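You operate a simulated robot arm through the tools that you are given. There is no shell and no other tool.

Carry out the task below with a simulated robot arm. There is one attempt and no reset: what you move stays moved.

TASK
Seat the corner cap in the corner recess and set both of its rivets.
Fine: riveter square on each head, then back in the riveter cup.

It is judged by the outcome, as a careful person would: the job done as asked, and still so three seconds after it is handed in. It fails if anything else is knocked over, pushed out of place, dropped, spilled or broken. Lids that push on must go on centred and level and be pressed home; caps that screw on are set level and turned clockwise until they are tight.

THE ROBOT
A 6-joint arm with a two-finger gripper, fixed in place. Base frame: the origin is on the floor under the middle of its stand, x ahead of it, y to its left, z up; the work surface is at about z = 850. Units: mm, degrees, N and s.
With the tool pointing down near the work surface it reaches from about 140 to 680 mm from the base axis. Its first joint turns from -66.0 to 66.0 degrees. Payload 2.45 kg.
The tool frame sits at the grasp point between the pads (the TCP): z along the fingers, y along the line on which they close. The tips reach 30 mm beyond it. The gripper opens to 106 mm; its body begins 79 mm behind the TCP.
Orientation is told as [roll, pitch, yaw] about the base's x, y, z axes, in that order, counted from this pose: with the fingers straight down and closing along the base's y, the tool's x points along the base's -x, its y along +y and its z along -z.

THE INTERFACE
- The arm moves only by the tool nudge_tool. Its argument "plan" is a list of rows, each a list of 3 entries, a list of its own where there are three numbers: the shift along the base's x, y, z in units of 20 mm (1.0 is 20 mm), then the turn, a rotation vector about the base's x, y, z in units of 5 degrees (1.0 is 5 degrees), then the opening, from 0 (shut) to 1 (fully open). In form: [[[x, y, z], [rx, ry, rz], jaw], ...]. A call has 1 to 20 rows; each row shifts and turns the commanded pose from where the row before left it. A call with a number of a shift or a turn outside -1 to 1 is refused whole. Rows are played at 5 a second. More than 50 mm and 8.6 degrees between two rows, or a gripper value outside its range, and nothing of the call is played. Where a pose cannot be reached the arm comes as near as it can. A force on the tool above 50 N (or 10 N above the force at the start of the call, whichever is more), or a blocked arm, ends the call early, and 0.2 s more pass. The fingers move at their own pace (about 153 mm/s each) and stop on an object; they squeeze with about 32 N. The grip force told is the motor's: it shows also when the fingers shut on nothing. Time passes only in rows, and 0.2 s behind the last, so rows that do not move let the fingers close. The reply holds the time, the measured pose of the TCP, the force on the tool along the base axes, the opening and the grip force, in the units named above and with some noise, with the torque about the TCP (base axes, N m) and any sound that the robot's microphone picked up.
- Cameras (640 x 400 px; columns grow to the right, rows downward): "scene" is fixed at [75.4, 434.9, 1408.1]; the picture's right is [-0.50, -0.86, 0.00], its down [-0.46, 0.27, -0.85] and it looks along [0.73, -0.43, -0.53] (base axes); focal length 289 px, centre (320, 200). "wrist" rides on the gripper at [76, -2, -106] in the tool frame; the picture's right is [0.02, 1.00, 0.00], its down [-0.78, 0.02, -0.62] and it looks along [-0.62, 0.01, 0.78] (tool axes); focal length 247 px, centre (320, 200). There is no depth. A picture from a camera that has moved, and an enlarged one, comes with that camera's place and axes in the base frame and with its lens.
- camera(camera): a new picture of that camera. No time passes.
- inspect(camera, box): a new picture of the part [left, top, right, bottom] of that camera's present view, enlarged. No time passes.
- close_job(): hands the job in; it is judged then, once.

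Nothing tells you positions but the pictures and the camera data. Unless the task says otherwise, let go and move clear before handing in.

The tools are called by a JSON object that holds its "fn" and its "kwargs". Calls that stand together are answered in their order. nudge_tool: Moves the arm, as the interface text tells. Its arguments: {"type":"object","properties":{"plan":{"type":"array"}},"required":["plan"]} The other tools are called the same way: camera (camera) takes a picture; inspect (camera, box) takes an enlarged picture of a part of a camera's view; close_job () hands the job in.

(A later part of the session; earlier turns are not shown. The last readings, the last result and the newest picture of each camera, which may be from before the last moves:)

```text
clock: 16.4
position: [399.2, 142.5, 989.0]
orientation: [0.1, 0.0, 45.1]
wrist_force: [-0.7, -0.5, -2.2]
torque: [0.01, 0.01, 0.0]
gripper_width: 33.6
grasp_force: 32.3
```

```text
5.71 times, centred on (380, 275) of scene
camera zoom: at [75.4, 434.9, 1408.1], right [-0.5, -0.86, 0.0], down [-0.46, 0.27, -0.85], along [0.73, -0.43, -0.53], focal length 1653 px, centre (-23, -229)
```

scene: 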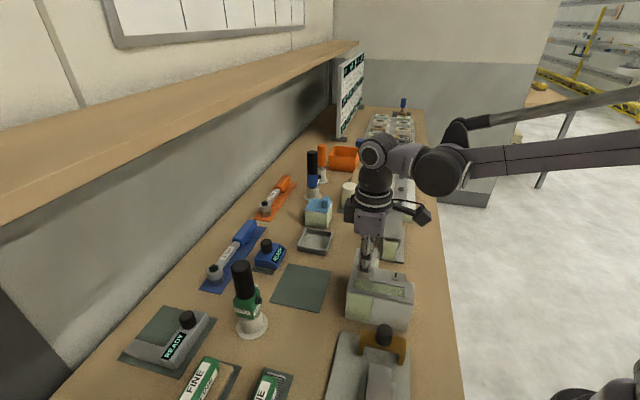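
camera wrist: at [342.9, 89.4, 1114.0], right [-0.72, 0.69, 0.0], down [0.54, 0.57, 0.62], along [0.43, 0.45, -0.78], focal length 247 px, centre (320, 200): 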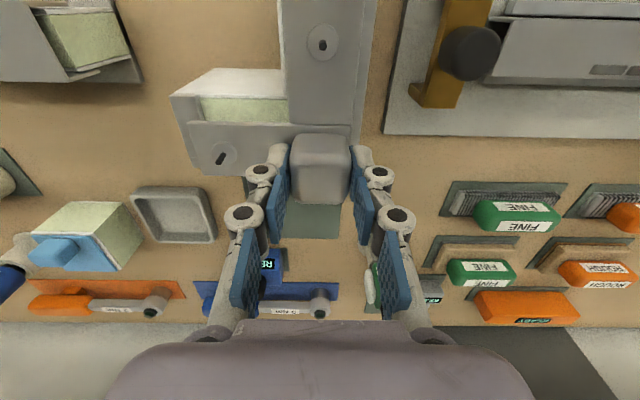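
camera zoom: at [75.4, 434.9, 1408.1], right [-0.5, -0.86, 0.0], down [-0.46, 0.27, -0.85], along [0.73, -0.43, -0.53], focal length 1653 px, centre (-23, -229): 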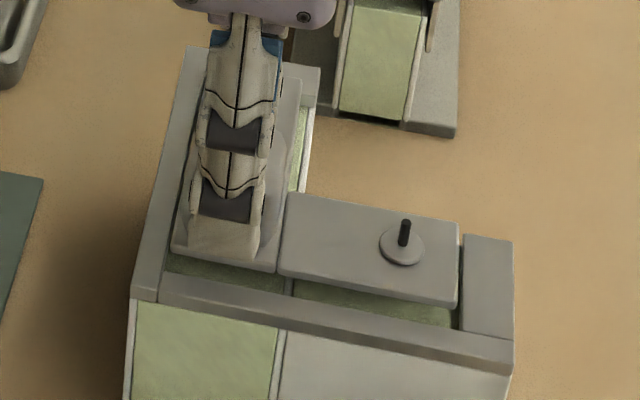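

The gaps are now about 1.5/3.3 mm along one arm and 1.7/3.6 mm along the other. I'll shift 1.3 mm to centre the cap and lower it gently towards the floor.

{"fn": "nudge_tool", "kwargs": {"plan": [[[-0.064, 0, 0], [0, 0, 0], 0.0], [[0, 0, -0.15], [0, 0, 0], 0.0], [[0, 0, -0.1], [0, 0, 0], 0.0], [[0, 0, 0], [0, 0, 0], 0.0]]}}

{"fn": "inspect", "kwargs": {"camera": "wrist", "box": [160, 60, 300, 180]}}

{"fn": "inspect", "kwargs": {"camera": "wrist", "box": [270, 0, 400, 180]}}

{"fn": "inspect", "kwargs": {"camera": "scene", "box": [340, 240, 420, 310]}}

```text
clock: 17.4
position: [396.5, 141.4, 982.6]
orientation: [0.1, 0.0, 44.9]
wrist_force: [0.4, -0.1, -1.7]
torque: [0.0, 0.02, -0.01]
gripper_width: 33.3
grasp_force: 32.3
```

```text
3.33 times, centred on (230, 120) of wrist
camera zoom: at [343.6, 87.6, 1089.3], right [-0.72, 0.69, 0.0], down [0.54, 0.57, 0.62], along [0.43, 0.45, -0.78], focal length 823 px, centre (620, 467)
```

zoom: 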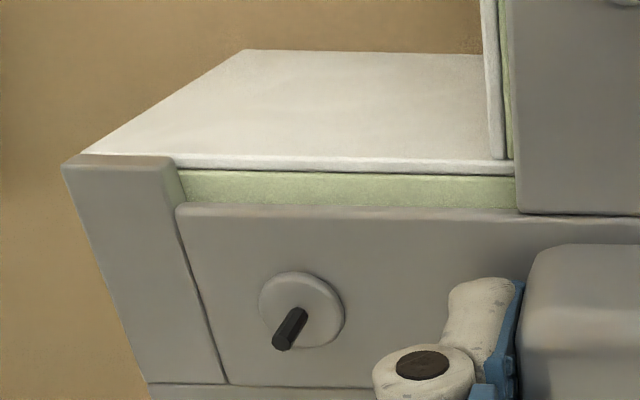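

```text
2.22 times, centred on (335, 90) of wrist
camera zoom: at [343.6, 87.6, 1089.3], right [-0.72, 0.69, 0.0], down [0.54, 0.57, 0.62], along [0.43, 0.45, -0.78], focal length 549 px, centre (287, 444)
```

zoom: 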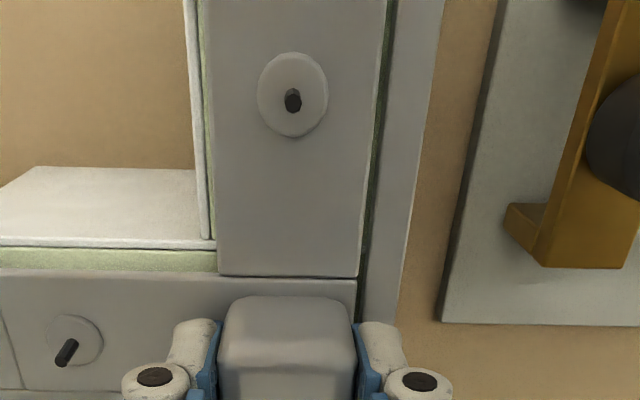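

```text
5.71 times, centred on (380, 275) of scene
camera zoom: at [75.4, 434.9, 1408.1], right [-0.5, -0.86, 0.0], down [-0.46, 0.27, -0.85], along [0.73, -0.43, -0.53], focal length 1653 px, centre (-23, -229)
```

zoom: 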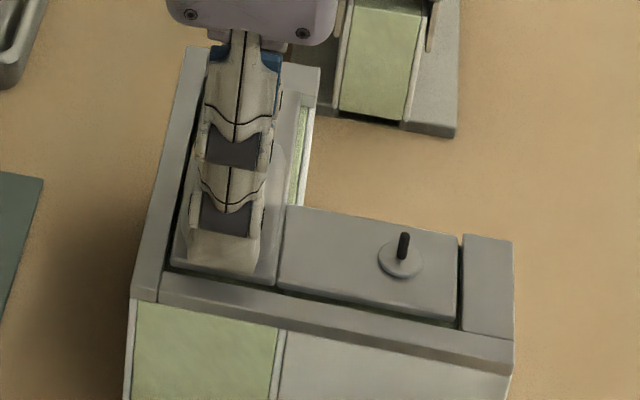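

It's well centred and just entering the recess. I'll lower it in small steps until it touches.

{"fn": "nudge_tool", "kwargs": {"plan": [[[0, 0, -0.075], [0, 0, 0], 0.0], [[0, 0, -0.075], [0, 0, 0], 0.0], [[0, 0, 0], [0, 0, 0], 0.0]]}}

{"fn": "nudge_tool", "kwargs": {"plan": [[[0, 0, -0.05], [0, 0, 0], 0.0], [[0, 0, 0], [0, 0, 0], 0.0]]}}

```text
clock: 18.2
position: [396.2, 142.9, 979.6]
orientation: [0.0, 0.0, 45.1]
wrist_force: [-0.3, -0.2, -1.8]
torque: [-0.01, -0.02, 0.0]
gripper_width: 33.3
grasp_force: 32.0
```

```text
clock: 18.8
position: [396.9, 143.8, 978.8]
orientation: [0.0, 0.1, 45.0]
wrist_force: [1.6, -0.2, -0.8]
torque: [0.01, 0.01, 0.02]
gripper_width: 33.1
grasp_force: 31.8
```

No clear contact yet, so I'll keep going in 1 mm steps.

{"fn": "nudge_tool", "kwargs": {"plan": [[[0, 0, -0.05], [0, 0, 0], 0.0], [[0, 0, 0], [0, 0, 0], 0.0]]}}

{"fn": "nudge_tool", "kwargs": {"plan": [[[0, 0, -0.05], [0, 0, 0], 0.0], [[0, 0, 0], [0, 0, 0], 0.0]]}}

{"fn": "inspect", "kwargs": {"camera": "scene", "box": [340, 240, 420, 310]}}

{"fn": "inspect", "kwargs": {"camera": "wrist", "box": [160, 60, 300, 180]}}

{"fn": "inspect", "kwargs": {"camera": "wrist", "box": [270, 0, 400, 180]}}

```text
clock: 19.4
position: [397.5, 143.3, 978.7]
orientation: [0.0, 0.0, 45.0]
wrist_force: [0.3, -0.8, -0.5]
torque: [0.01, 0.01, 0.04]
gripper_width: 33.0
grasp_force: 31.3
```

```text
clock: 20.0
position: [395.3, 144.0, 977.3]
orientation: [0.1, -0.1, 45.0]
wrist_force: [0.4, 0.0, -1.9]
torque: [-0.01, 0.01, 0.02]
gripper_width: 33.1
grasp_force: 31.4
```

```text
5.71 times, centred on (380, 275) of scene
camera zoom: at [75.4, 434.9, 1408.1], right [-0.5, -0.86, 0.0], down [-0.46, 0.27, -0.85], along [0.73, -0.43, -0.53], focal length 1653 px, centre (-23, -229)
```

zoom: 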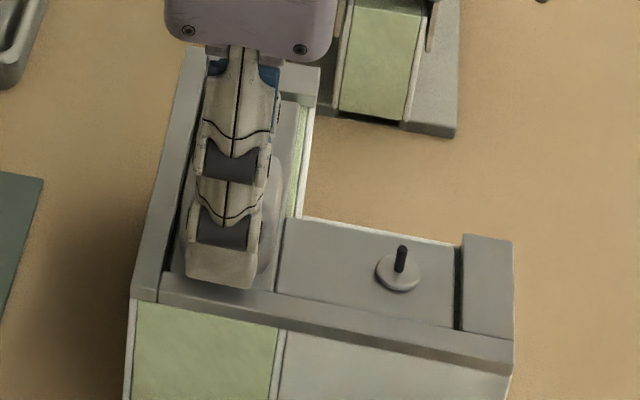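

```text
3.33 times, centred on (230, 120) of wrist
camera zoom: at [342.9, 88.5, 1083.8], right [-0.72, 0.69, 0.0], down [0.54, 0.57, 0.62], along [0.43, 0.45, -0.78], focal length 823 px, centre (620, 467)
```

zoom: 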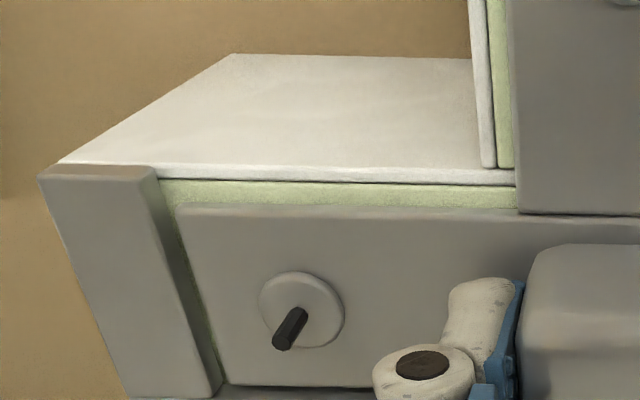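

```text
2.22 times, centred on (335, 90) of wrist
camera zoom: at [342.9, 88.5, 1083.8], right [-0.72, 0.69, 0.0], down [0.54, 0.57, 0.62], along [0.43, 0.45, -0.78], focal length 549 px, centre (287, 444)
```

zoom: 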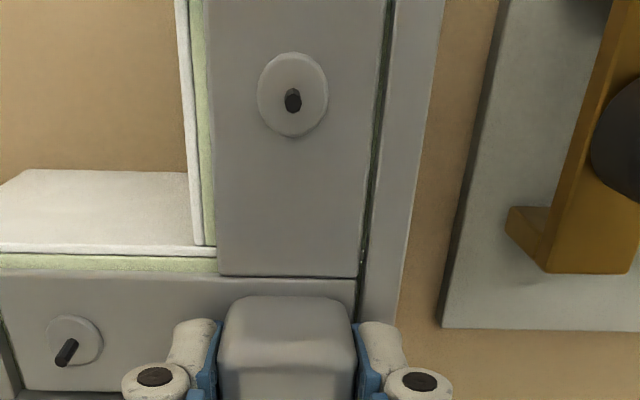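

The cap is inside the recess and almost on the floor. I'll nudge 1 mm to even the side gaps and continue down to contact.

{"fn": "nudge_tool", "kwargs": {"plan": [[[0.035, -0.035, 0], [0, 0, 0], 0.0], [[0, 0, -0.05], [0, 0, 0], 0.0], [[0, 0, 0], [0, 0, 0], 0.0]]}}

{"fn": "nudge_tool", "kwargs": {"plan": [[[0, 0, -0.05], [0, 0, 0], 0.0], [[0, 0, 0], [0, 0, 0], 0.0]]}}

{"fn": "inspect", "kwargs": {"camera": "wrist", "box": [160, 60, 300, 180]}}

{"fn": "inspect", "kwargs": {"camera": "wrist", "box": [270, 0, 400, 180]}}

```text
clock: 20.8
position: [396.2, 142.5, 977.2]
orientation: [0.0, 0.0, 45.0]
wrist_force: [-0.4, 2.8, 23.5]
torque: [-0.11, 0.26, -0.01]
gripper_width: 33.4
grasp_force: 31.9
```

```text
clock: 21.4
position: [396.2, 143.1, 974.7]
orientation: [0.0, -0.1, 45.0]
wrist_force: [2.8, -0.3, 23.9]
torque: [0.06, -0.11, 0.03]
gripper_width: 33.2
grasp_force: 31.9
```

```text
3.33 times, centred on (230, 120) of wrist
camera zoom: at [343.2, 87.8, 1081.8], right [-0.72, 0.69, 0.0], down [0.54, 0.57, 0.62], along [0.43, 0.45, -0.78], focal length 823 px, centre (620, 467)
```

zoom: 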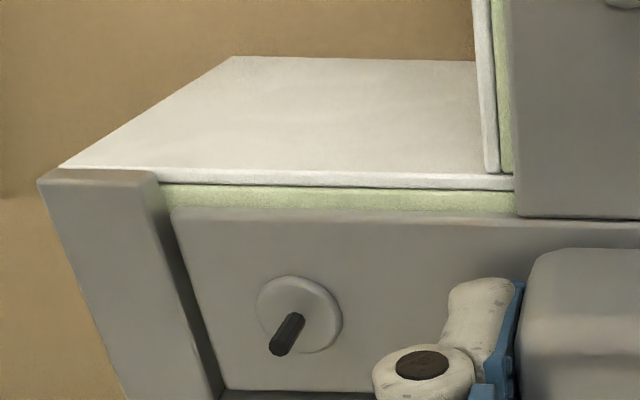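

```text
2.22 times, centred on (335, 90) of wrist
camera zoom: at [343.2, 87.8, 1081.8], right [-0.72, 0.69, 0.0], down [0.54, 0.57, 0.62], along [0.43, 0.45, -0.78], focal length 549 px, centre (287, 444)
```

zoom: 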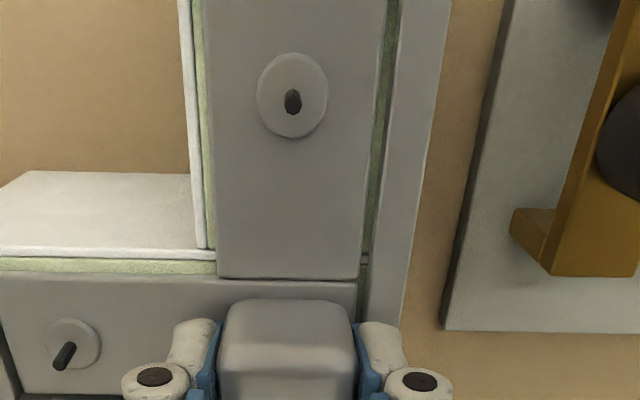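

The cap is on the floor (24 N reaction) with even gaps all round. I'll relax the push slightly, then open the jaw and rise.

{"fn": "nudge_tool", "kwargs": {"plan": [[[0, 0, 0.08], [0, 0, 0], 0.0], [[0, 0, 0], [0, 0, 0], 0.0]]}}

{"fn": "inspect", "kwargs": {"camera": "scene", "box": [340, 240, 420, 310]}}

```text
clock: 22.0
position: [396.3, 143.3, 977.6]
orientation: [0.0, 0.0, 45.1]
wrist_force: [0.5, 0.6, -1.3]
torque: [0.01, 0.0, -0.02]
gripper_width: 33.4
grasp_force: 32.1
```

```text
5.71 times, centred on (380, 275) of scene
camera zoom: at [75.4, 434.9, 1408.1], right [-0.5, -0.86, 0.0], down [-0.46, 0.27, -0.85], along [0.73, -0.43, -0.53], focal length 1653 px, centre (-23, -229)
```

zoom: 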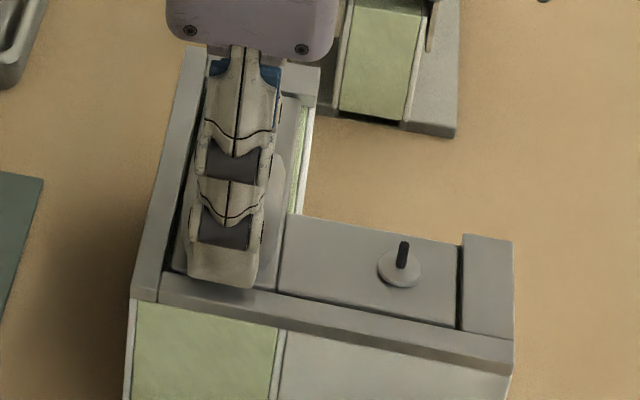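

{"fn": "nudge_tool", "kwargs": {"plan": [[[0, 0, -0.04], [0, 0, 0], 0.0], [[0, 0, 0], [0, 0, 0], 0.0], [[0, 0, 0], [0, 0, 0], 0.36], [[0, 0, 0], [0, 0, 0], 0.42], [[0, 0, 0], [0, 0, 0], 0.45], [[0, 0, 0], [0, 0, 0], 0.45]]}}

{"fn": "inspect", "kwargs": {"camera": "scene", "box": [340, 240, 420, 310]}}

{"fn": "camera", "kwargs": {"camera": "wrist"}}

```text
clock: 23.4
position: [395.7, 143.1, 977.3]
orientation: [-0.1, 0.0, 45.1]
wrist_force: [0.3, 0.4, 0.3]
torque: [0.0, 0.02, 0.0]
gripper_width: 47.7
grasp_force: 0.1
```

```text
5.71 times, centred on (380, 275) of scene
camera zoom: at [75.4, 434.9, 1408.1], right [-0.5, -0.86, 0.0], down [-0.46, 0.27, -0.85], along [0.73, -0.43, -0.53], focal length 1653 px, centre (-23, -229)
```

zoom: 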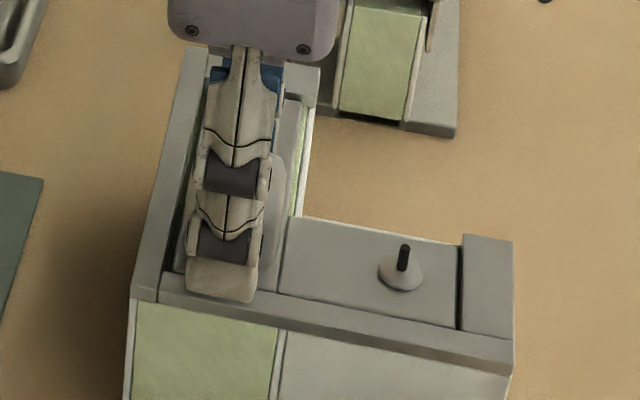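

```text
taken
camera wrist: at [342.8, 87.2, 1083.3], right [-0.72, 0.69, 0.0], down [0.54, 0.57, 0.62], along [0.43, 0.45, -0.78], focal length 247 px, centre (320, 200)
```

wrist: 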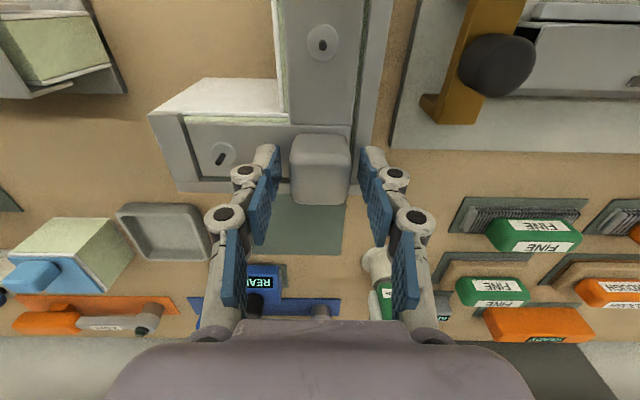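

The cap is released. I'll rise straight up and check how it sits.

{"fn": "nudge_tool", "kwargs": {"plan": [[[0, 0, 0.5], [0, 0, 0], 0.45], [[0, 0, 0.9], [0, 0, 0], 0.45], [[0, 0, 1], [0, 0, 0], 0.45], [[0, 0, 1], [0, 0, 0], 0.45], [[0, 0, 1], [0, 0, 0], 0.45], [[0, 0, 1], [0, 0, 0], 0.45], [[0, 0, 0], [0, 0, 0], 0.45]]}}

{"fn": "camera", "kwargs": {"camera": "wrist"}}

{"fn": "inspect", "kwargs": {"camera": "scene", "box": [340, 240, 420, 310]}}

{"fn": "inspect", "kwargs": {"camera": "wrist", "box": [180, 50, 400, 190]}}

```text
clock: 25.0
position: [396.8, 140.5, 1086.5]
orientation: [0.0, 0.1, 45.0]
wrist_force: [-0.4, 0.0, 0.7]
torque: [0.04, -0.04, 0.01]
gripper_width: 47.9
grasp_force: 0.0
```

```text
taken
camera wrist: at [344.3, 85.5, 1192.5], right [-0.72, 0.69, 0.0], down [0.54, 0.57, 0.62], along [0.43, 0.45, -0.78], focal length 247 px, centre (320, 200)
```

wrist: 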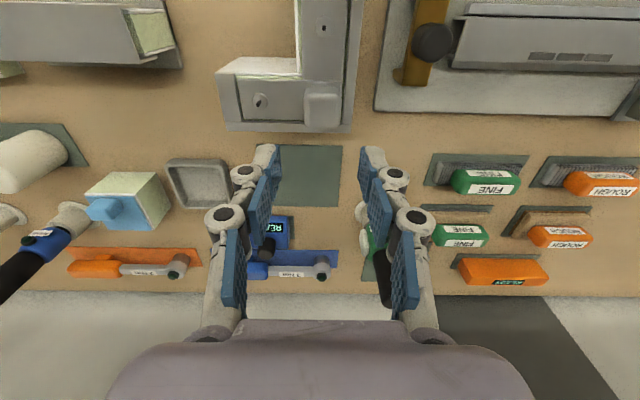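

```text
5.71 times, centred on (380, 275) of scene
camera zoom: at [75.4, 434.9, 1408.1], right [-0.5, -0.86, 0.0], down [-0.46, 0.27, -0.85], along [0.73, -0.43, -0.53], focal length 1653 px, centre (-23, -229)
```

zoom: 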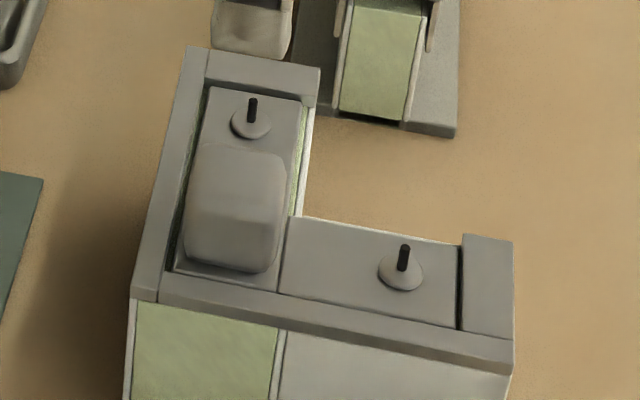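

```text
2.86 times, centred on (290, 120) of wrist
camera zoom: at [344.3, 85.5, 1192.5], right [-0.72, 0.69, 0.0], down [0.54, 0.57, 0.62], along [0.43, 0.45, -0.78], focal length 706 px, centre (406, 429)
```

zoom: 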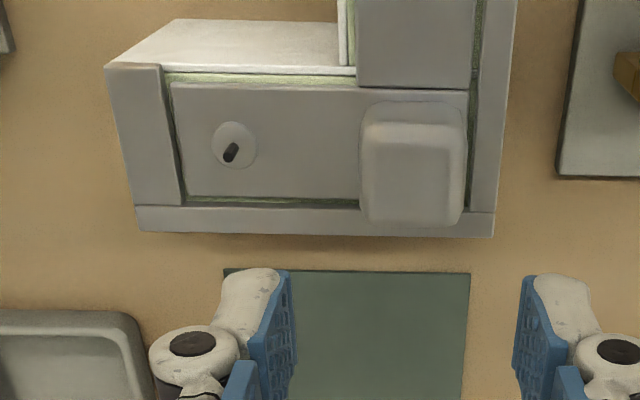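

The cap sits flat in the recess, evenly centred. Before taking the riveter, I'll check the labels on the three cup-held tools to be sure which one it is.

{"fn": "inspect", "kwargs": {"camera": "scene", "box": [280, 135, 376, 215]}}

{"fn": "inspect", "kwargs": {"camera": "scene", "box": [225, 255, 275, 345]}}

{"fn": "inspect", "kwargs": {"camera": "scene", "box": [330, 50, 370, 140]}}

{"fn": "inspect", "kwargs": {"camera": "wrist", "box": [330, 170, 430, 330]}}

```text
5.00 times, centred on (328, 175) of scene
camera zoom: at [75.4, 434.9, 1408.1], right [-0.5, -0.86, 0.0], down [-0.46, 0.27, -0.85], along [0.73, -0.43, -0.53], focal length 1447 px, centre (280, 325)
```

zoom: 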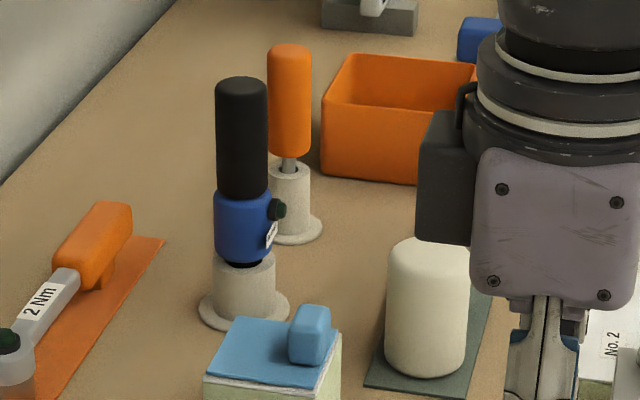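

```text
4.44 times, centred on (250, 300) of scene
camera zoom: at [75.4, 434.9, 1408.1], right [-0.5, -0.86, 0.0], down [-0.46, 0.27, -0.85], along [0.73, -0.43, -0.53], focal length 1286 px, centre (631, -244)
```

zoom: 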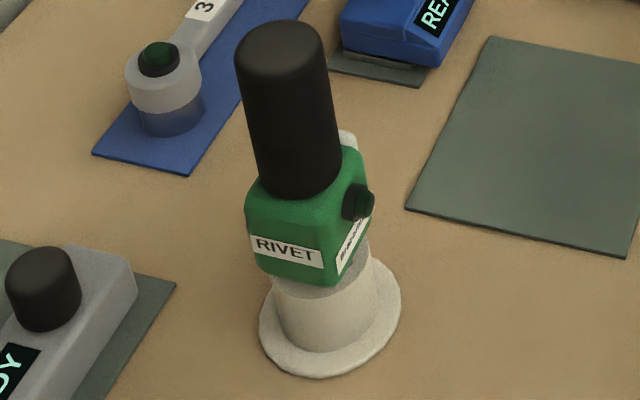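

```text
4.44 times, centred on (350, 95) of scene
camera zoom: at [75.4, 434.9, 1408.1], right [-0.5, -0.86, 0.0], down [-0.46, 0.27, -0.85], along [0.73, -0.43, -0.53], focal length 1286 px, centre (187, 667)
```

zoom: 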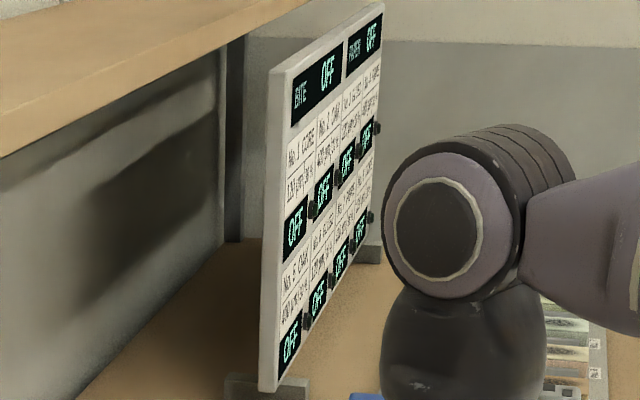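

```text
2.50 times, centred on (380, 250) of wrist
camera zoom: at [344.3, 85.5, 1192.5], right [-0.72, 0.69, 0.0], down [0.54, 0.57, 0.62], along [0.43, 0.45, -0.78], focal length 617 px, centre (170, 75)
```

zoom: 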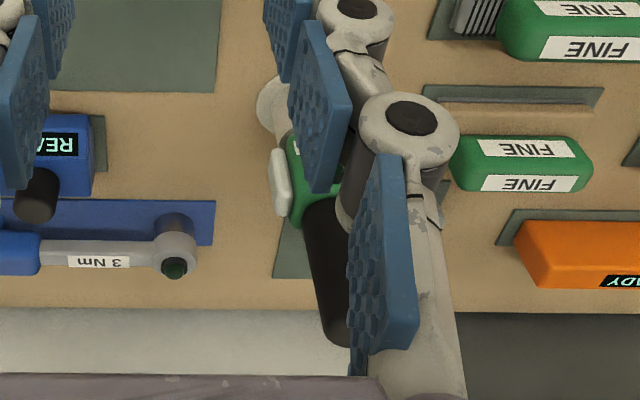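

The green tool is the one labelled RIVET. I'll move back to where the wrist camera can look squarely at its handle.

{"fn": "nudge_tool", "kwargs": {"plan": [[[0.075, 0.98, 0.15], [0, 0, 0], 0.62], [[0.075, 0.98, 0.15], [0, 0, 0], 0.62], [[0.075, 0.98, 0.15], [0, 0, 0], 0.62], [[0.075, 0.98, 0.15], [0, 0, 0], 0.62], [[0.075, 0.98, 0.15], [0, 0, 0], 0.62], [[0.075, 0.98, 0.15], [0, 0, 0], 0.62], [[0.075, 0.98, 0.15], [0, 0, 0], 0.62], [[0.075, 0.98, 0.15], [0, 0, 0], 0.62], [[0, 0, 0], [0, 0, 0], 0.62]]}}

{"fn": "camera", "kwargs": {"camera": "wrist"}}

{"fn": "camera", "kwargs": {"camera": "scene"}}

```text
clock: 27.0
position: [407.8, 297.3, 1107.1]
orientation: [0.0, 0.1, 45.0]
wrist_force: [-0.6, -0.7, 0.3]
torque: [-0.01, 0.01, 0.0]
gripper_width: 65.7
grasp_force: 0.1
```

```text
taken
camera wrist: at [355.1, 243.2, 1214.7], right [-0.72, 0.69, 0.0], down [0.54, 0.57, 0.62], along [0.43, 0.45, -0.78], focal length 247 px, centre (320, 200)
```

wrist: 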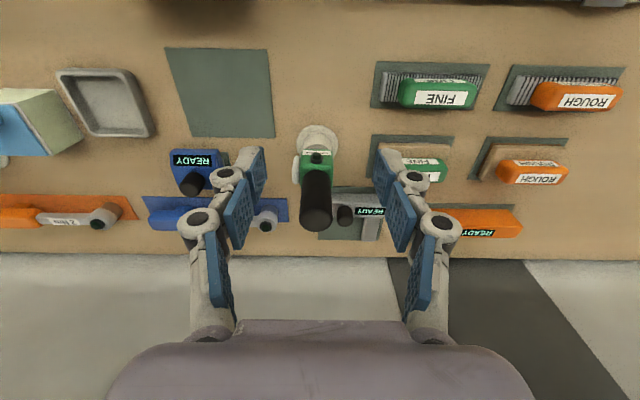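

```text
taken
```

scene: 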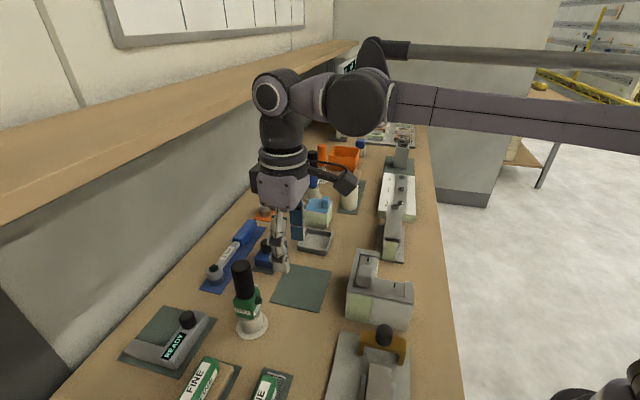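

I'll zoom in on the handle to measure its axis, and on the shelf edge to check clearance for the wrist.

{"fn": "inspect", "kwargs": {"camera": "wrist", "box": [264, 110, 384, 240]}}

{"fn": "inspect", "kwargs": {"camera": "scene", "box": [140, 40, 300, 170]}}

{"fn": "inspect", "kwargs": {"camera": "scene", "box": [0, 100, 160, 260]}}

```text
3.08 times, centred on (324, 175) of wrist
camera zoom: at [355.1, 243.2, 1214.7], right [-0.72, 0.69, 0.0], down [0.54, 0.57, 0.62], along [0.43, 0.45, -0.78], focal length 760 px, centre (308, 277)
```

zoom: 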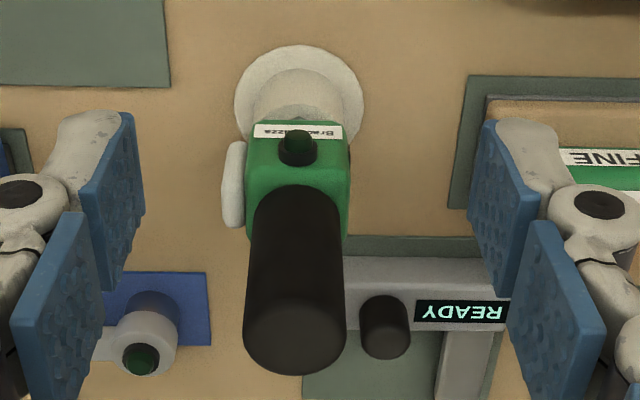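

```text
3.08 times, centred on (220, 105) of scene
camera zoom: at [75.4, 434.9, 1408.1], right [-0.5, -0.86, 0.0], down [-0.46, 0.27, -0.85], along [0.73, -0.43, -0.53], focal length 890 px, centre (628, 492)
```

zoom: 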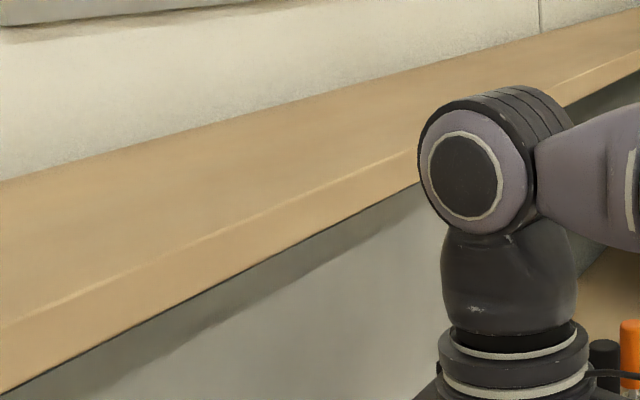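

```text
2.50 times, centred on (80, 180) of scene
camera zoom: at [75.4, 434.9, 1408.1], right [-0.5, -0.86, 0.0], down [-0.46, 0.27, -0.85], along [0.73, -0.43, -0.53], focal length 723 px, centre (920, 250)
```

zoom: 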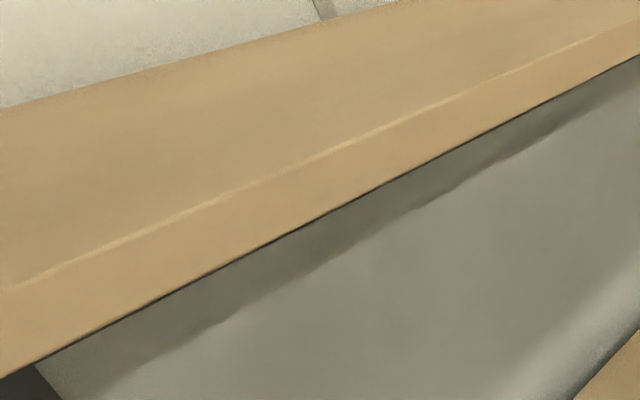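

The shelf front works out at s ≈ 678 (along the diagonal toward the wall) and z 1256–1281, so the wrist will clear it by about 30 mm. The handle axis is near q = -79.8, s = 595, which is about (477, 364). I'll hover above the handle with the jaw open.

{"fn": "nudge_tool", "kwargs": {"plan": [[[0.87, 0.84, 0], [0, 0, 0], 0.62], [[0.87, 0.84, -0.2], [0, 0, 0], 0.62], [[0.87, 0.84, -0.5], [0, 0, 0], 0.62], [[0.86, 0.83, -0.6], [0, 0, 0], 0.62], [[0, 0, 0], [0, 0, 0], 0.62]]}}

{"fn": "camera", "kwargs": {"camera": "wrist"}}

{"fn": "camera", "kwargs": {"camera": "scene"}}

```text
clock: 28.2
position: [481.7, 364.6, 1080.2]
orientation: [0.0, 0.0, 45.0]
wrist_force: [-0.2, 1.3, 0.1]
torque: [-0.03, -0.01, 0.03]
gripper_width: 65.8
grasp_force: 0.2
```

```text
taken
camera wrist: at [427.9, 310.0, 1186.4], right [-0.72, 0.69, 0.0], down [0.54, 0.57, 0.62], along [0.43, 0.45, -0.78], focal length 247 px, centre (320, 200)
```

wrist: 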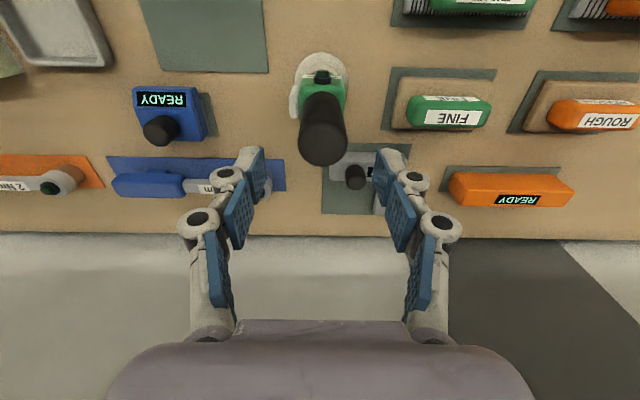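

```text
taken
```

scene: 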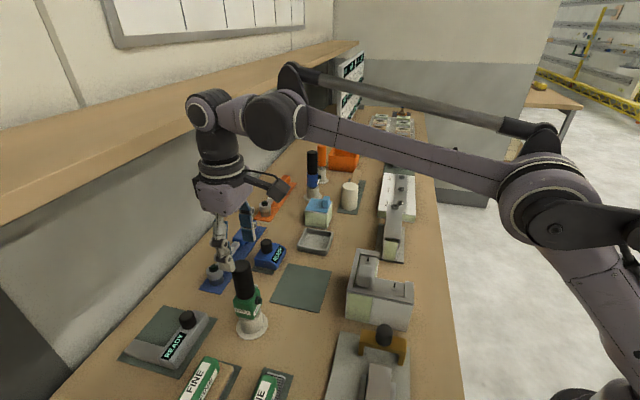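

{"fn": "inspect", "kwargs": {"camera": "wrist", "box": [272, 40, 368, 180]}}

{"fn": "inspect", "kwargs": {"camera": "scene", "box": [180, 170, 290, 345]}}

```text
2.86 times, centred on (320, 110) of wrist
camera zoom: at [427.9, 310.0, 1186.4], right [-0.72, 0.69, 0.0], down [0.54, 0.57, 0.62], along [0.43, 0.45, -0.78], focal length 706 px, centre (320, 457)
```

zoom: 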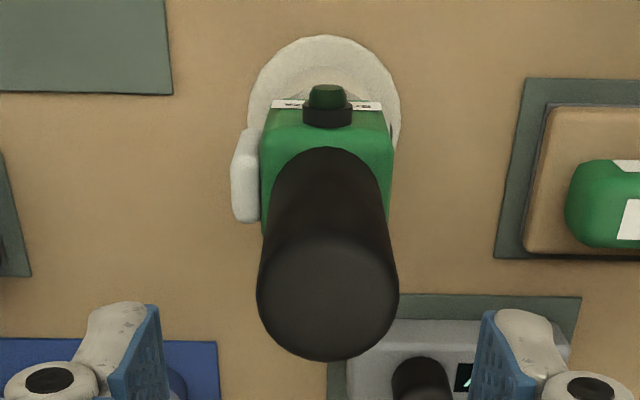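

```text
2.29 times, centred on (235, 258) of scene
camera zoom: at [75.4, 434.9, 1408.1], right [-0.5, -0.86, 0.0], down [-0.46, 0.27, -0.85], along [0.73, -0.43, -0.53], focal length 661 px, centre (514, 69)
```

zoom: 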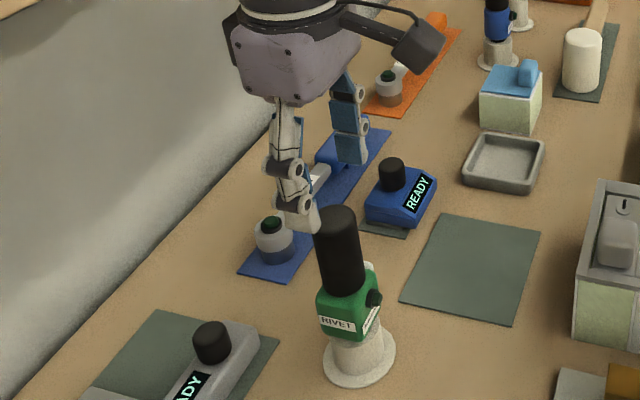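

The handle axis is about 2 mm off the tool axis. I'll correct that and lower around the handle, staying above the green body (top ≈ 965).

{"fn": "nudge_tool", "kwargs": {"plan": [[[-0.1, 0.02, -0.2], [0, 0, 0], 0.62], [[0, 0, -0.7], [0, 0, 0], 0.62], [[0, 0, -0.7], [0, 0, 0], 0.62], [[0, 0, -0.7], [0, 0, 0], 0.62], [[0, 0, -0.7], [0, 0, 0], 0.62], [[0, 0, 0], [0, 0, 0], 0.62]]}}

{"fn": "camera", "kwargs": {"camera": "wrist"}}

{"fn": "inspect", "kwargs": {"camera": "scene", "box": [180, 170, 290, 345]}}

```text
clock: 29.6
position: [475.9, 368.6, 1022.3]
orientation: [0.0, -0.1, 45.0]
wrist_force: [0.0, 0.7, 0.0]
torque: [-0.04, 0.0, 0.02]
gripper_width: 65.5
grasp_force: 0.1
```

```text
taken
camera wrist: at [422.3, 312.6, 1128.2], right [-0.72, 0.69, 0.0], down [0.54, 0.57, 0.62], along [0.43, 0.45, -0.78], focal length 247 px, centre (320, 200)
```

wrist: 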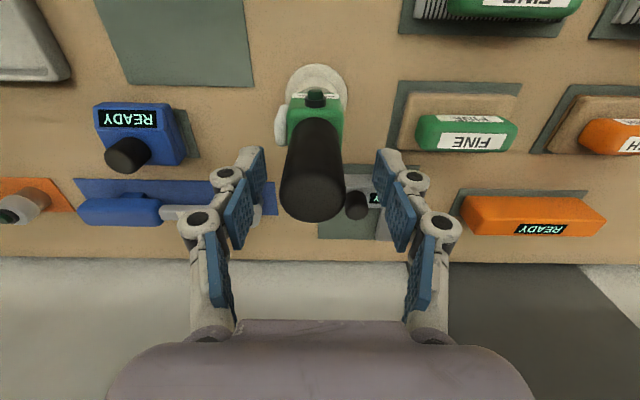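

```text
2.29 times, centred on (235, 258) of scene
camera zoom: at [75.4, 434.9, 1408.1], right [-0.5, -0.86, 0.0], down [-0.46, 0.27, -0.85], along [0.73, -0.43, -0.53], focal length 661 px, centre (514, 69)
```

zoom: 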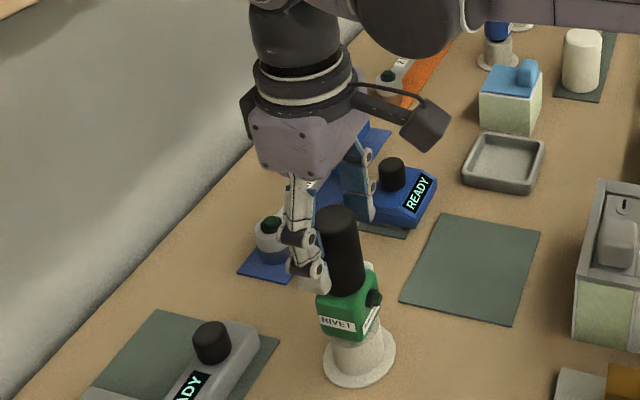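

The arm drifted about 4 mm sideways during the descent. I'll correct that at this height and check again.

{"fn": "nudge_tool", "kwargs": {"plan": [[[0.185, -0.105, 0], [0, 0, 0], 0.62], [[0, 0, -0.3], [0, 0, 0], 0.62], [[0, 0, 0], [0, 0, 0], 0.62]]}}

{"fn": "camera", "kwargs": {"camera": "wrist"}}

```text
clock: 30.4
position: [479.4, 365.4, 1017.5]
orientation: [0.0, 0.0, 45.0]
wrist_force: [0.2, 0.6, -0.4]
torque: [0.0, 0.01, 0.01]
gripper_width: 65.9
grasp_force: 0.0
```

```text
taken
camera wrist: at [426.3, 309.4, 1122.7], right [-0.72, 0.69, 0.0], down [0.54, 0.57, 0.62], along [0.43, 0.45, -0.78], focal length 247 px, centre (320, 200)
```

wrist: 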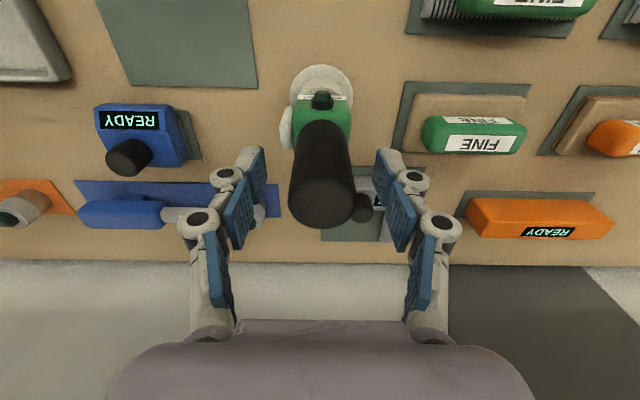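

The handle is centred between the pads. I'll lower the last 13 mm and close on it.

{"fn": "nudge_tool", "kwargs": {"plan": [[[0, 0, -0.35], [0, 0, 0], 0.62], [[0, 0, -0.35], [0, 0, 0], 0.62], [[0, 0, 0], [0, 0, 0], 0.62]]}}

{"fn": "camera", "kwargs": {"camera": "wrist"}}

{"fn": "inspect", "kwargs": {"camera": "scene", "box": [205, 230, 285, 345]}}

```text
clock: 31.2
position: [479.6, 365.8, 1003.5]
orientation: [0.0, 0.1, 45.0]
wrist_force: [-0.2, 0.4, 0.3]
torque: [-0.01, 0.0, 0.0]
gripper_width: 65.7
grasp_force: 0.1
```

```text
taken
camera wrist: at [426.1, 310.0, 1107.5], right [-0.72, 0.69, 0.0], down [0.54, 0.57, 0.62], along [0.43, 0.45, -0.78], focal length 247 px, centre (320, 200)
```

wrist: 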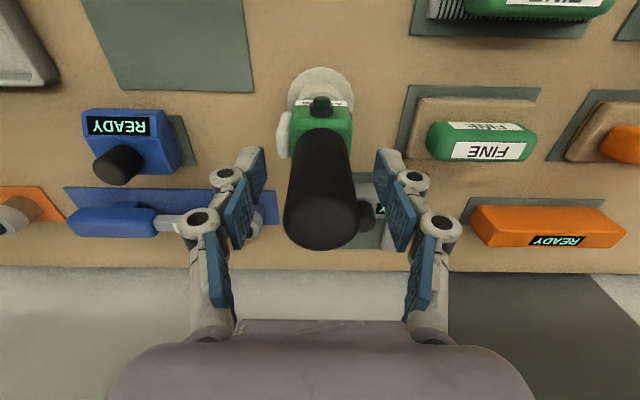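

```text
3.48 times, centred on (245, 288) of scene
camera zoom: at [75.4, 434.9, 1408.1], right [-0.5, -0.86, 0.0], down [-0.46, 0.27, -0.85], along [0.73, -0.43, -0.53], focal length 1006 px, centre (581, -104)
```

zoom: 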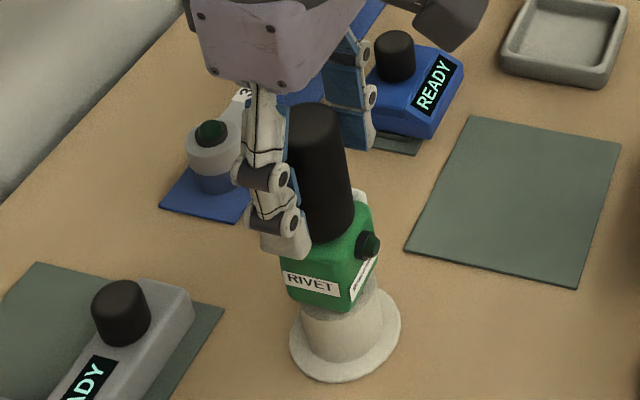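

Closing on the handle.

{"fn": "nudge_tool", "kwargs": {"plan": [[[0, 0, 0], [0, 0, 0], 0.5], [[0, 0, 0], [0, 0, 0], 0.42], [[0, 0, 0], [0, 0, 0], 0.36], [[0, 0, 0], [0, 0, 0], 0.3], [[0, 0, 0], [0, 0, 0], 0.0], [[0, 0, 0], [0, 0, 0], 0.0]]}}

{"fn": "camera", "kwargs": {"camera": "wrist"}}

{"fn": "inspect", "kwargs": {"camera": "scene", "box": [205, 230, 285, 345]}}

```text
clock: 32.6
position: [478.6, 365.2, 1001.5]
orientation: [0.0, 0.0, 45.0]
wrist_force: [-0.6, 0.9, 1.9]
torque: [0.01, 0.05, 0.03]
gripper_width: 35.1
grasp_force: 32.1
```

```text
taken
camera wrist: at [426.0, 310.0, 1107.6], right [-0.72, 0.69, 0.0], down [0.54, 0.57, 0.62], along [0.43, 0.45, -0.78], focal length 247 px, centre (320, 200)
```

wrist: 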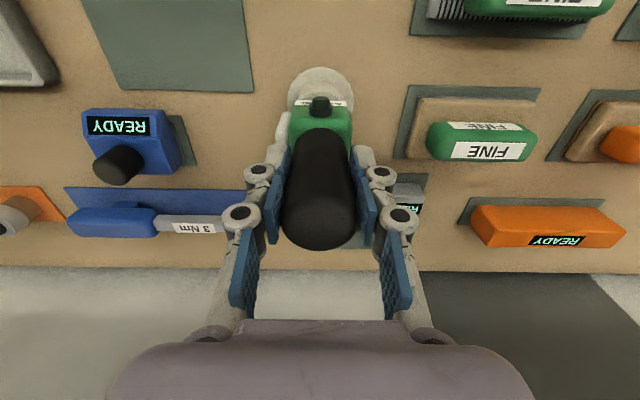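

```text
3.48 times, centred on (245, 288) of scene
camera zoom: at [75.3, 434.9, 1408.2], right [-0.5, -0.86, 0.0], down [-0.46, 0.27, -0.85], along [0.73, -0.43, -0.53], focal length 1006 px, centre (581, -104)
```

zoom: 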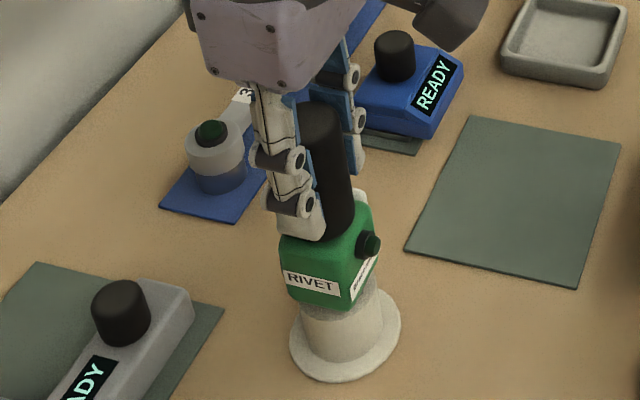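

It's gripped at 35 mm. I'll note this as the return pose and lift straight up out of the cup.

{"fn": "nudge_tool", "kwargs": {"plan": [[[0, 0, 0.3], [0, 0, 0], 0.0], [[0, 0, 0.6], [0, 0, 0], 0.0], [[0, 0, 0.9], [0, 0, 0], 0.0], [[0, 0, 0.9], [0, 0, 0], 0.0], [[0, 0, 0.9], [0, 0, 0], 0.0], [[0, 0, 0], [0, 0, 0], 0.0]]}}

{"fn": "camera", "kwargs": {"camera": "wrist"}}

{"fn": "inspect", "kwargs": {"camera": "scene", "box": [180, 190, 290, 345]}}

```text
clock: 34.0
position: [479.5, 365.7, 1075.6]
orientation: [0.0, 0.1, 45.0]
wrist_force: [-0.1, -0.2, -5.3]
torque: [-0.02, 0.0, 0.02]
gripper_width: 35.2
grasp_force: 32.4
```

```text
taken
camera wrist: at [427.4, 309.7, 1181.2], right [-0.72, 0.69, 0.0], down [0.54, 0.57, 0.62], along [0.43, 0.45, -0.78], focal length 247 px, centre (320, 200)
```

wrist: 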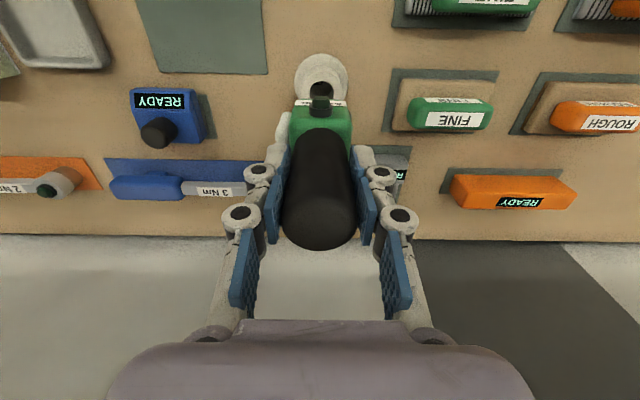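

```text
2.58 times, centred on (235, 268) of scene
camera zoom: at [75.5, 434.9, 1408.1], right [-0.5, -0.86, 0.0], down [-0.46, 0.27, -0.85], along [0.73, -0.43, -0.53], focal length 747 px, centre (539, 26)
```

zoom: 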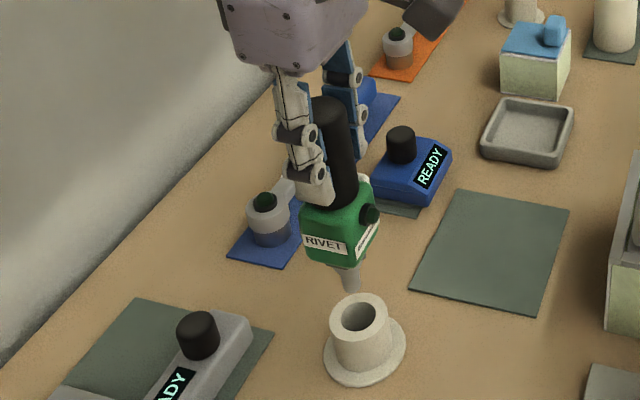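

The riveter is out of the cup, with its nose visible below the green body. I'll zoom in on the nose to find its tip relative to the grip.

{"fn": "inspect", "kwargs": {"camera": "scene", "box": [215, 215, 279, 305]}}

{"fn": "inspect", "kwargs": {"camera": "scene", "box": [232, 260, 272, 310]}}

{"fn": "inspect", "kwargs": {"camera": "wrist", "box": [260, 40, 380, 250]}}

{"fn": "inspect", "kwargs": {"camera": "wrist", "box": [284, 45, 360, 125]}}

```text
4.44 times, centred on (247, 260) of scene
camera zoom: at [75.5, 434.9, 1408.1], right [-0.5, -0.86, 0.0], down [-0.46, 0.27, -0.85], along [0.73, -0.43, -0.53], focal length 1286 px, centre (644, -67)
```

zoom: 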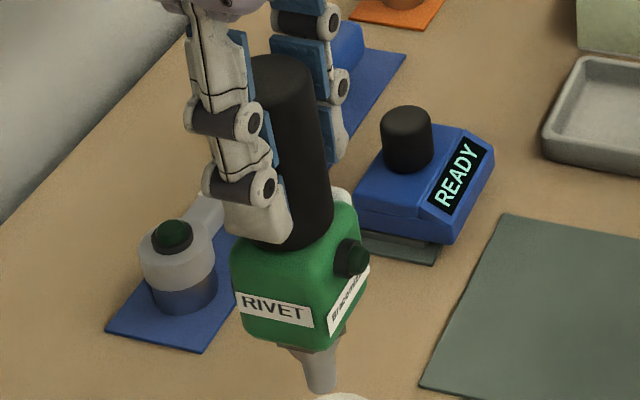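

```text
8.00 times, centred on (252, 285) of scene
camera zoom: at [75.5, 434.9, 1408.1], right [-0.5, -0.86, 0.0], down [-0.46, 0.27, -0.85], along [0.73, -0.43, -0.53], focal length 2315 px, centre (864, -480)
```

zoom: 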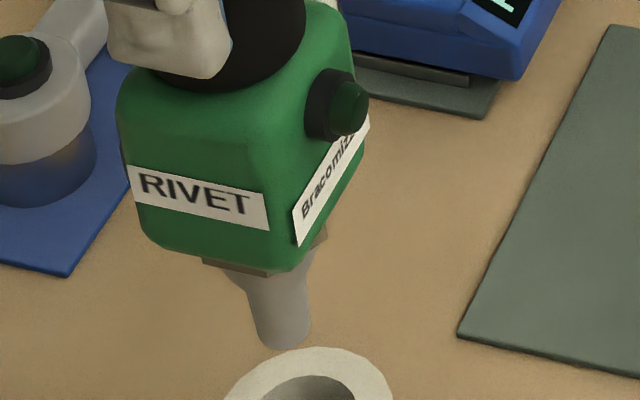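

```text
1.90 times, centred on (320, 145) of wrist
camera zoom: at [427.4, 309.7, 1181.2], right [-0.72, 0.69, 0.0], down [0.54, 0.57, 0.62], along [0.43, 0.45, -0.78], focal length 470 px, centre (320, 305)
```

zoom: 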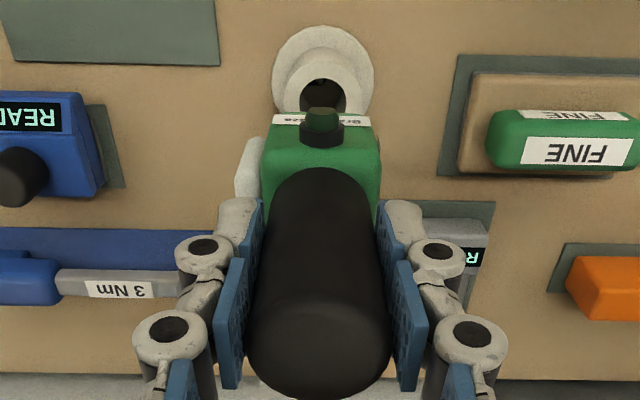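

```text
5.00 times, centred on (322, 85) of wrist
camera zoom: at [427.4, 309.7, 1181.2], right [-0.72, 0.69, 0.0], down [0.54, 0.57, 0.62], along [0.43, 0.45, -0.78], focal length 1235 px, centre (310, 775)
```

zoom: 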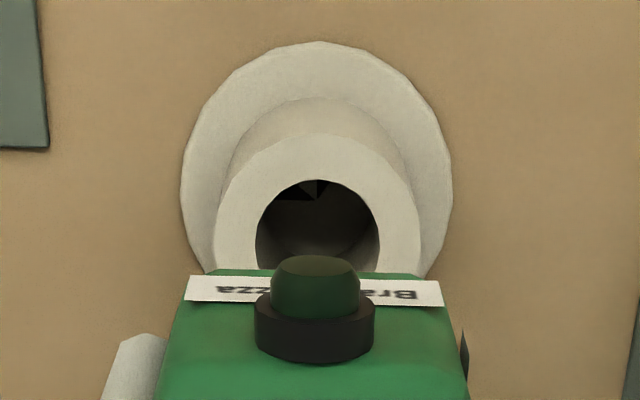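

The nose tip lies on the handle axis, about 150 mm below the grip point. The rivets should be near (439, 99) and (353, 100), with mandrel tops around z 953. I'll carry the riveter up and across to hover near the first rivet.

{"fn": "nudge_tool", "kwargs": {"plan": [[[-0.14, -0.9, 0.7], [0, 0, 0], 0.0], [[-0.14, -0.95, 0.7], [0, 0, 0], 0.0], [[-0.14, -0.95, 0.7], [0, 0, 0], 0.0], [[-0.14, -0.95, 0.7], [0, 0, 0], 0.0], [[-0.14, -0.95, 0.7], [0, 0, 0], 0.0], [[-0.14, -0.95, 0.2], [0, 0, 0], 0.0], [[-0.14, -0.95, 0], [0, 0, 0], 0.0], [[-0.14, -0.95, 0], [0, 0, 0], 0.0], [[-0.14, -0.95, 0], [0, 0, 0], 0.0], [[-0.14, -0.95, 0], [0, 0, 0], 0.0], [[-0.14, -0.95, 0], [0, 0, 0], 0.0], [[-0.14, -0.95, 0], [0, 0, 0], 0.0], [[-0.14, -0.95, 0], [0, 0, 0], 0.0], [[-0.14, -0.9, 0], [0, 0, 0], 0.0], [[0, 0, 0], [0, 0, 0], 0.0]]}}

{"fn": "camera", "kwargs": {"camera": "wrist"}}

{"fn": "camera", "kwargs": {"camera": "scene"}}

```text
clock: 37.2
position: [440.9, 103.0, 1149.2]
orientation: [0.0, 0.1, 45.1]
wrist_force: [-0.1, 0.0, -5.4]
torque: [-0.02, 0.06, 0.03]
gripper_width: 35.1
grasp_force: 32.2
```

```text
taken
camera wrist: at [387.8, 47.4, 1255.5], right [-0.72, 0.69, 0.0], down [0.54, 0.57, 0.62], along [0.43, 0.45, -0.78], focal length 247 px, centre (320, 200)
```

wrist: 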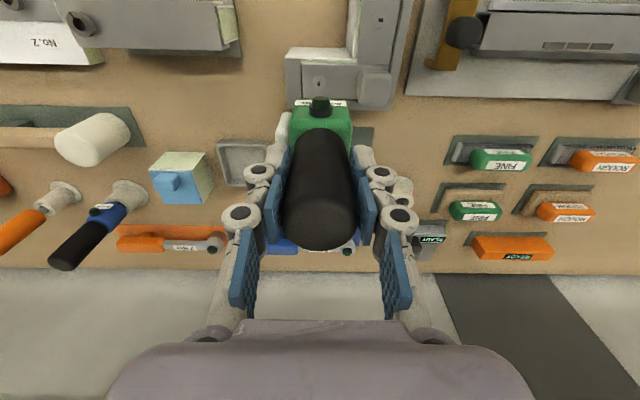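

```text
taken
```

scene: 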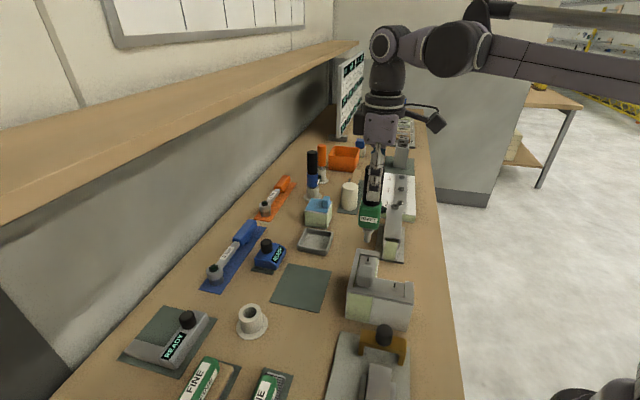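

{"fn": "inspect", "kwargs": {"camera": "wrist", "box": [272, 40, 400, 120]}}

{"fn": "inspect", "kwargs": {"camera": "scene", "box": [340, 170, 420, 300]}}

{"fn": "inspect", "kwargs": {"camera": "scene", "box": [350, 210, 400, 270]}}

```text
5.00 times, centred on (336, 80) of wrist
camera zoom: at [387.8, 47.4, 1255.5], right [-0.72, 0.69, 0.0], down [0.54, 0.57, 0.62], along [0.43, 0.45, -0.78], focal length 1235 px, centre (240, 800)
```

zoom: 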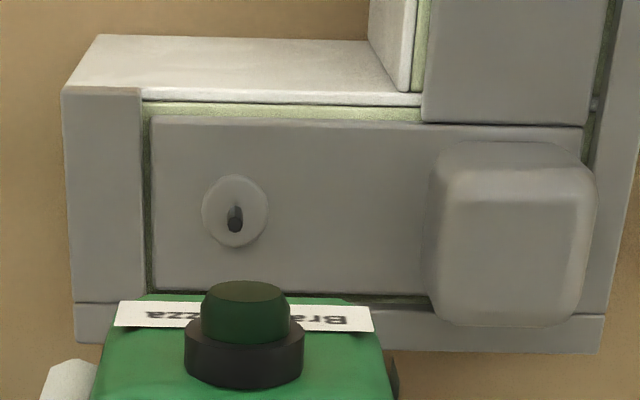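

```text
3.08 times, centred on (380, 235) of scene
camera zoom: at [75.5, 434.9, 1408.1], right [-0.5, -0.86, 0.0], down [-0.46, 0.27, -0.85], along [0.73, -0.43, -0.53], focal length 890 px, centre (135, 92)
```

zoom: 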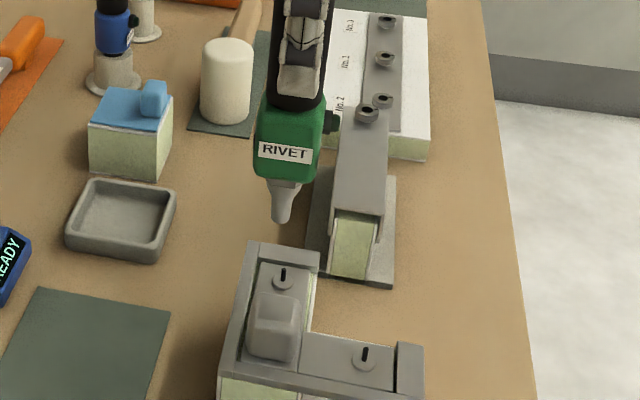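

```text
6.67 times, centred on (375, 240) of scene
camera zoom: at [75.5, 434.9, 1408.1], right [-0.5, -0.86, 0.0], down [-0.46, 0.27, -0.85], along [0.73, -0.43, -0.53], focal length 1929 px, centre (-47, -67)
```

zoom: 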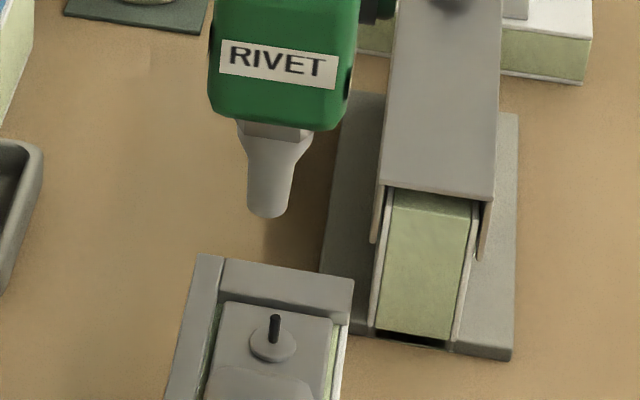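

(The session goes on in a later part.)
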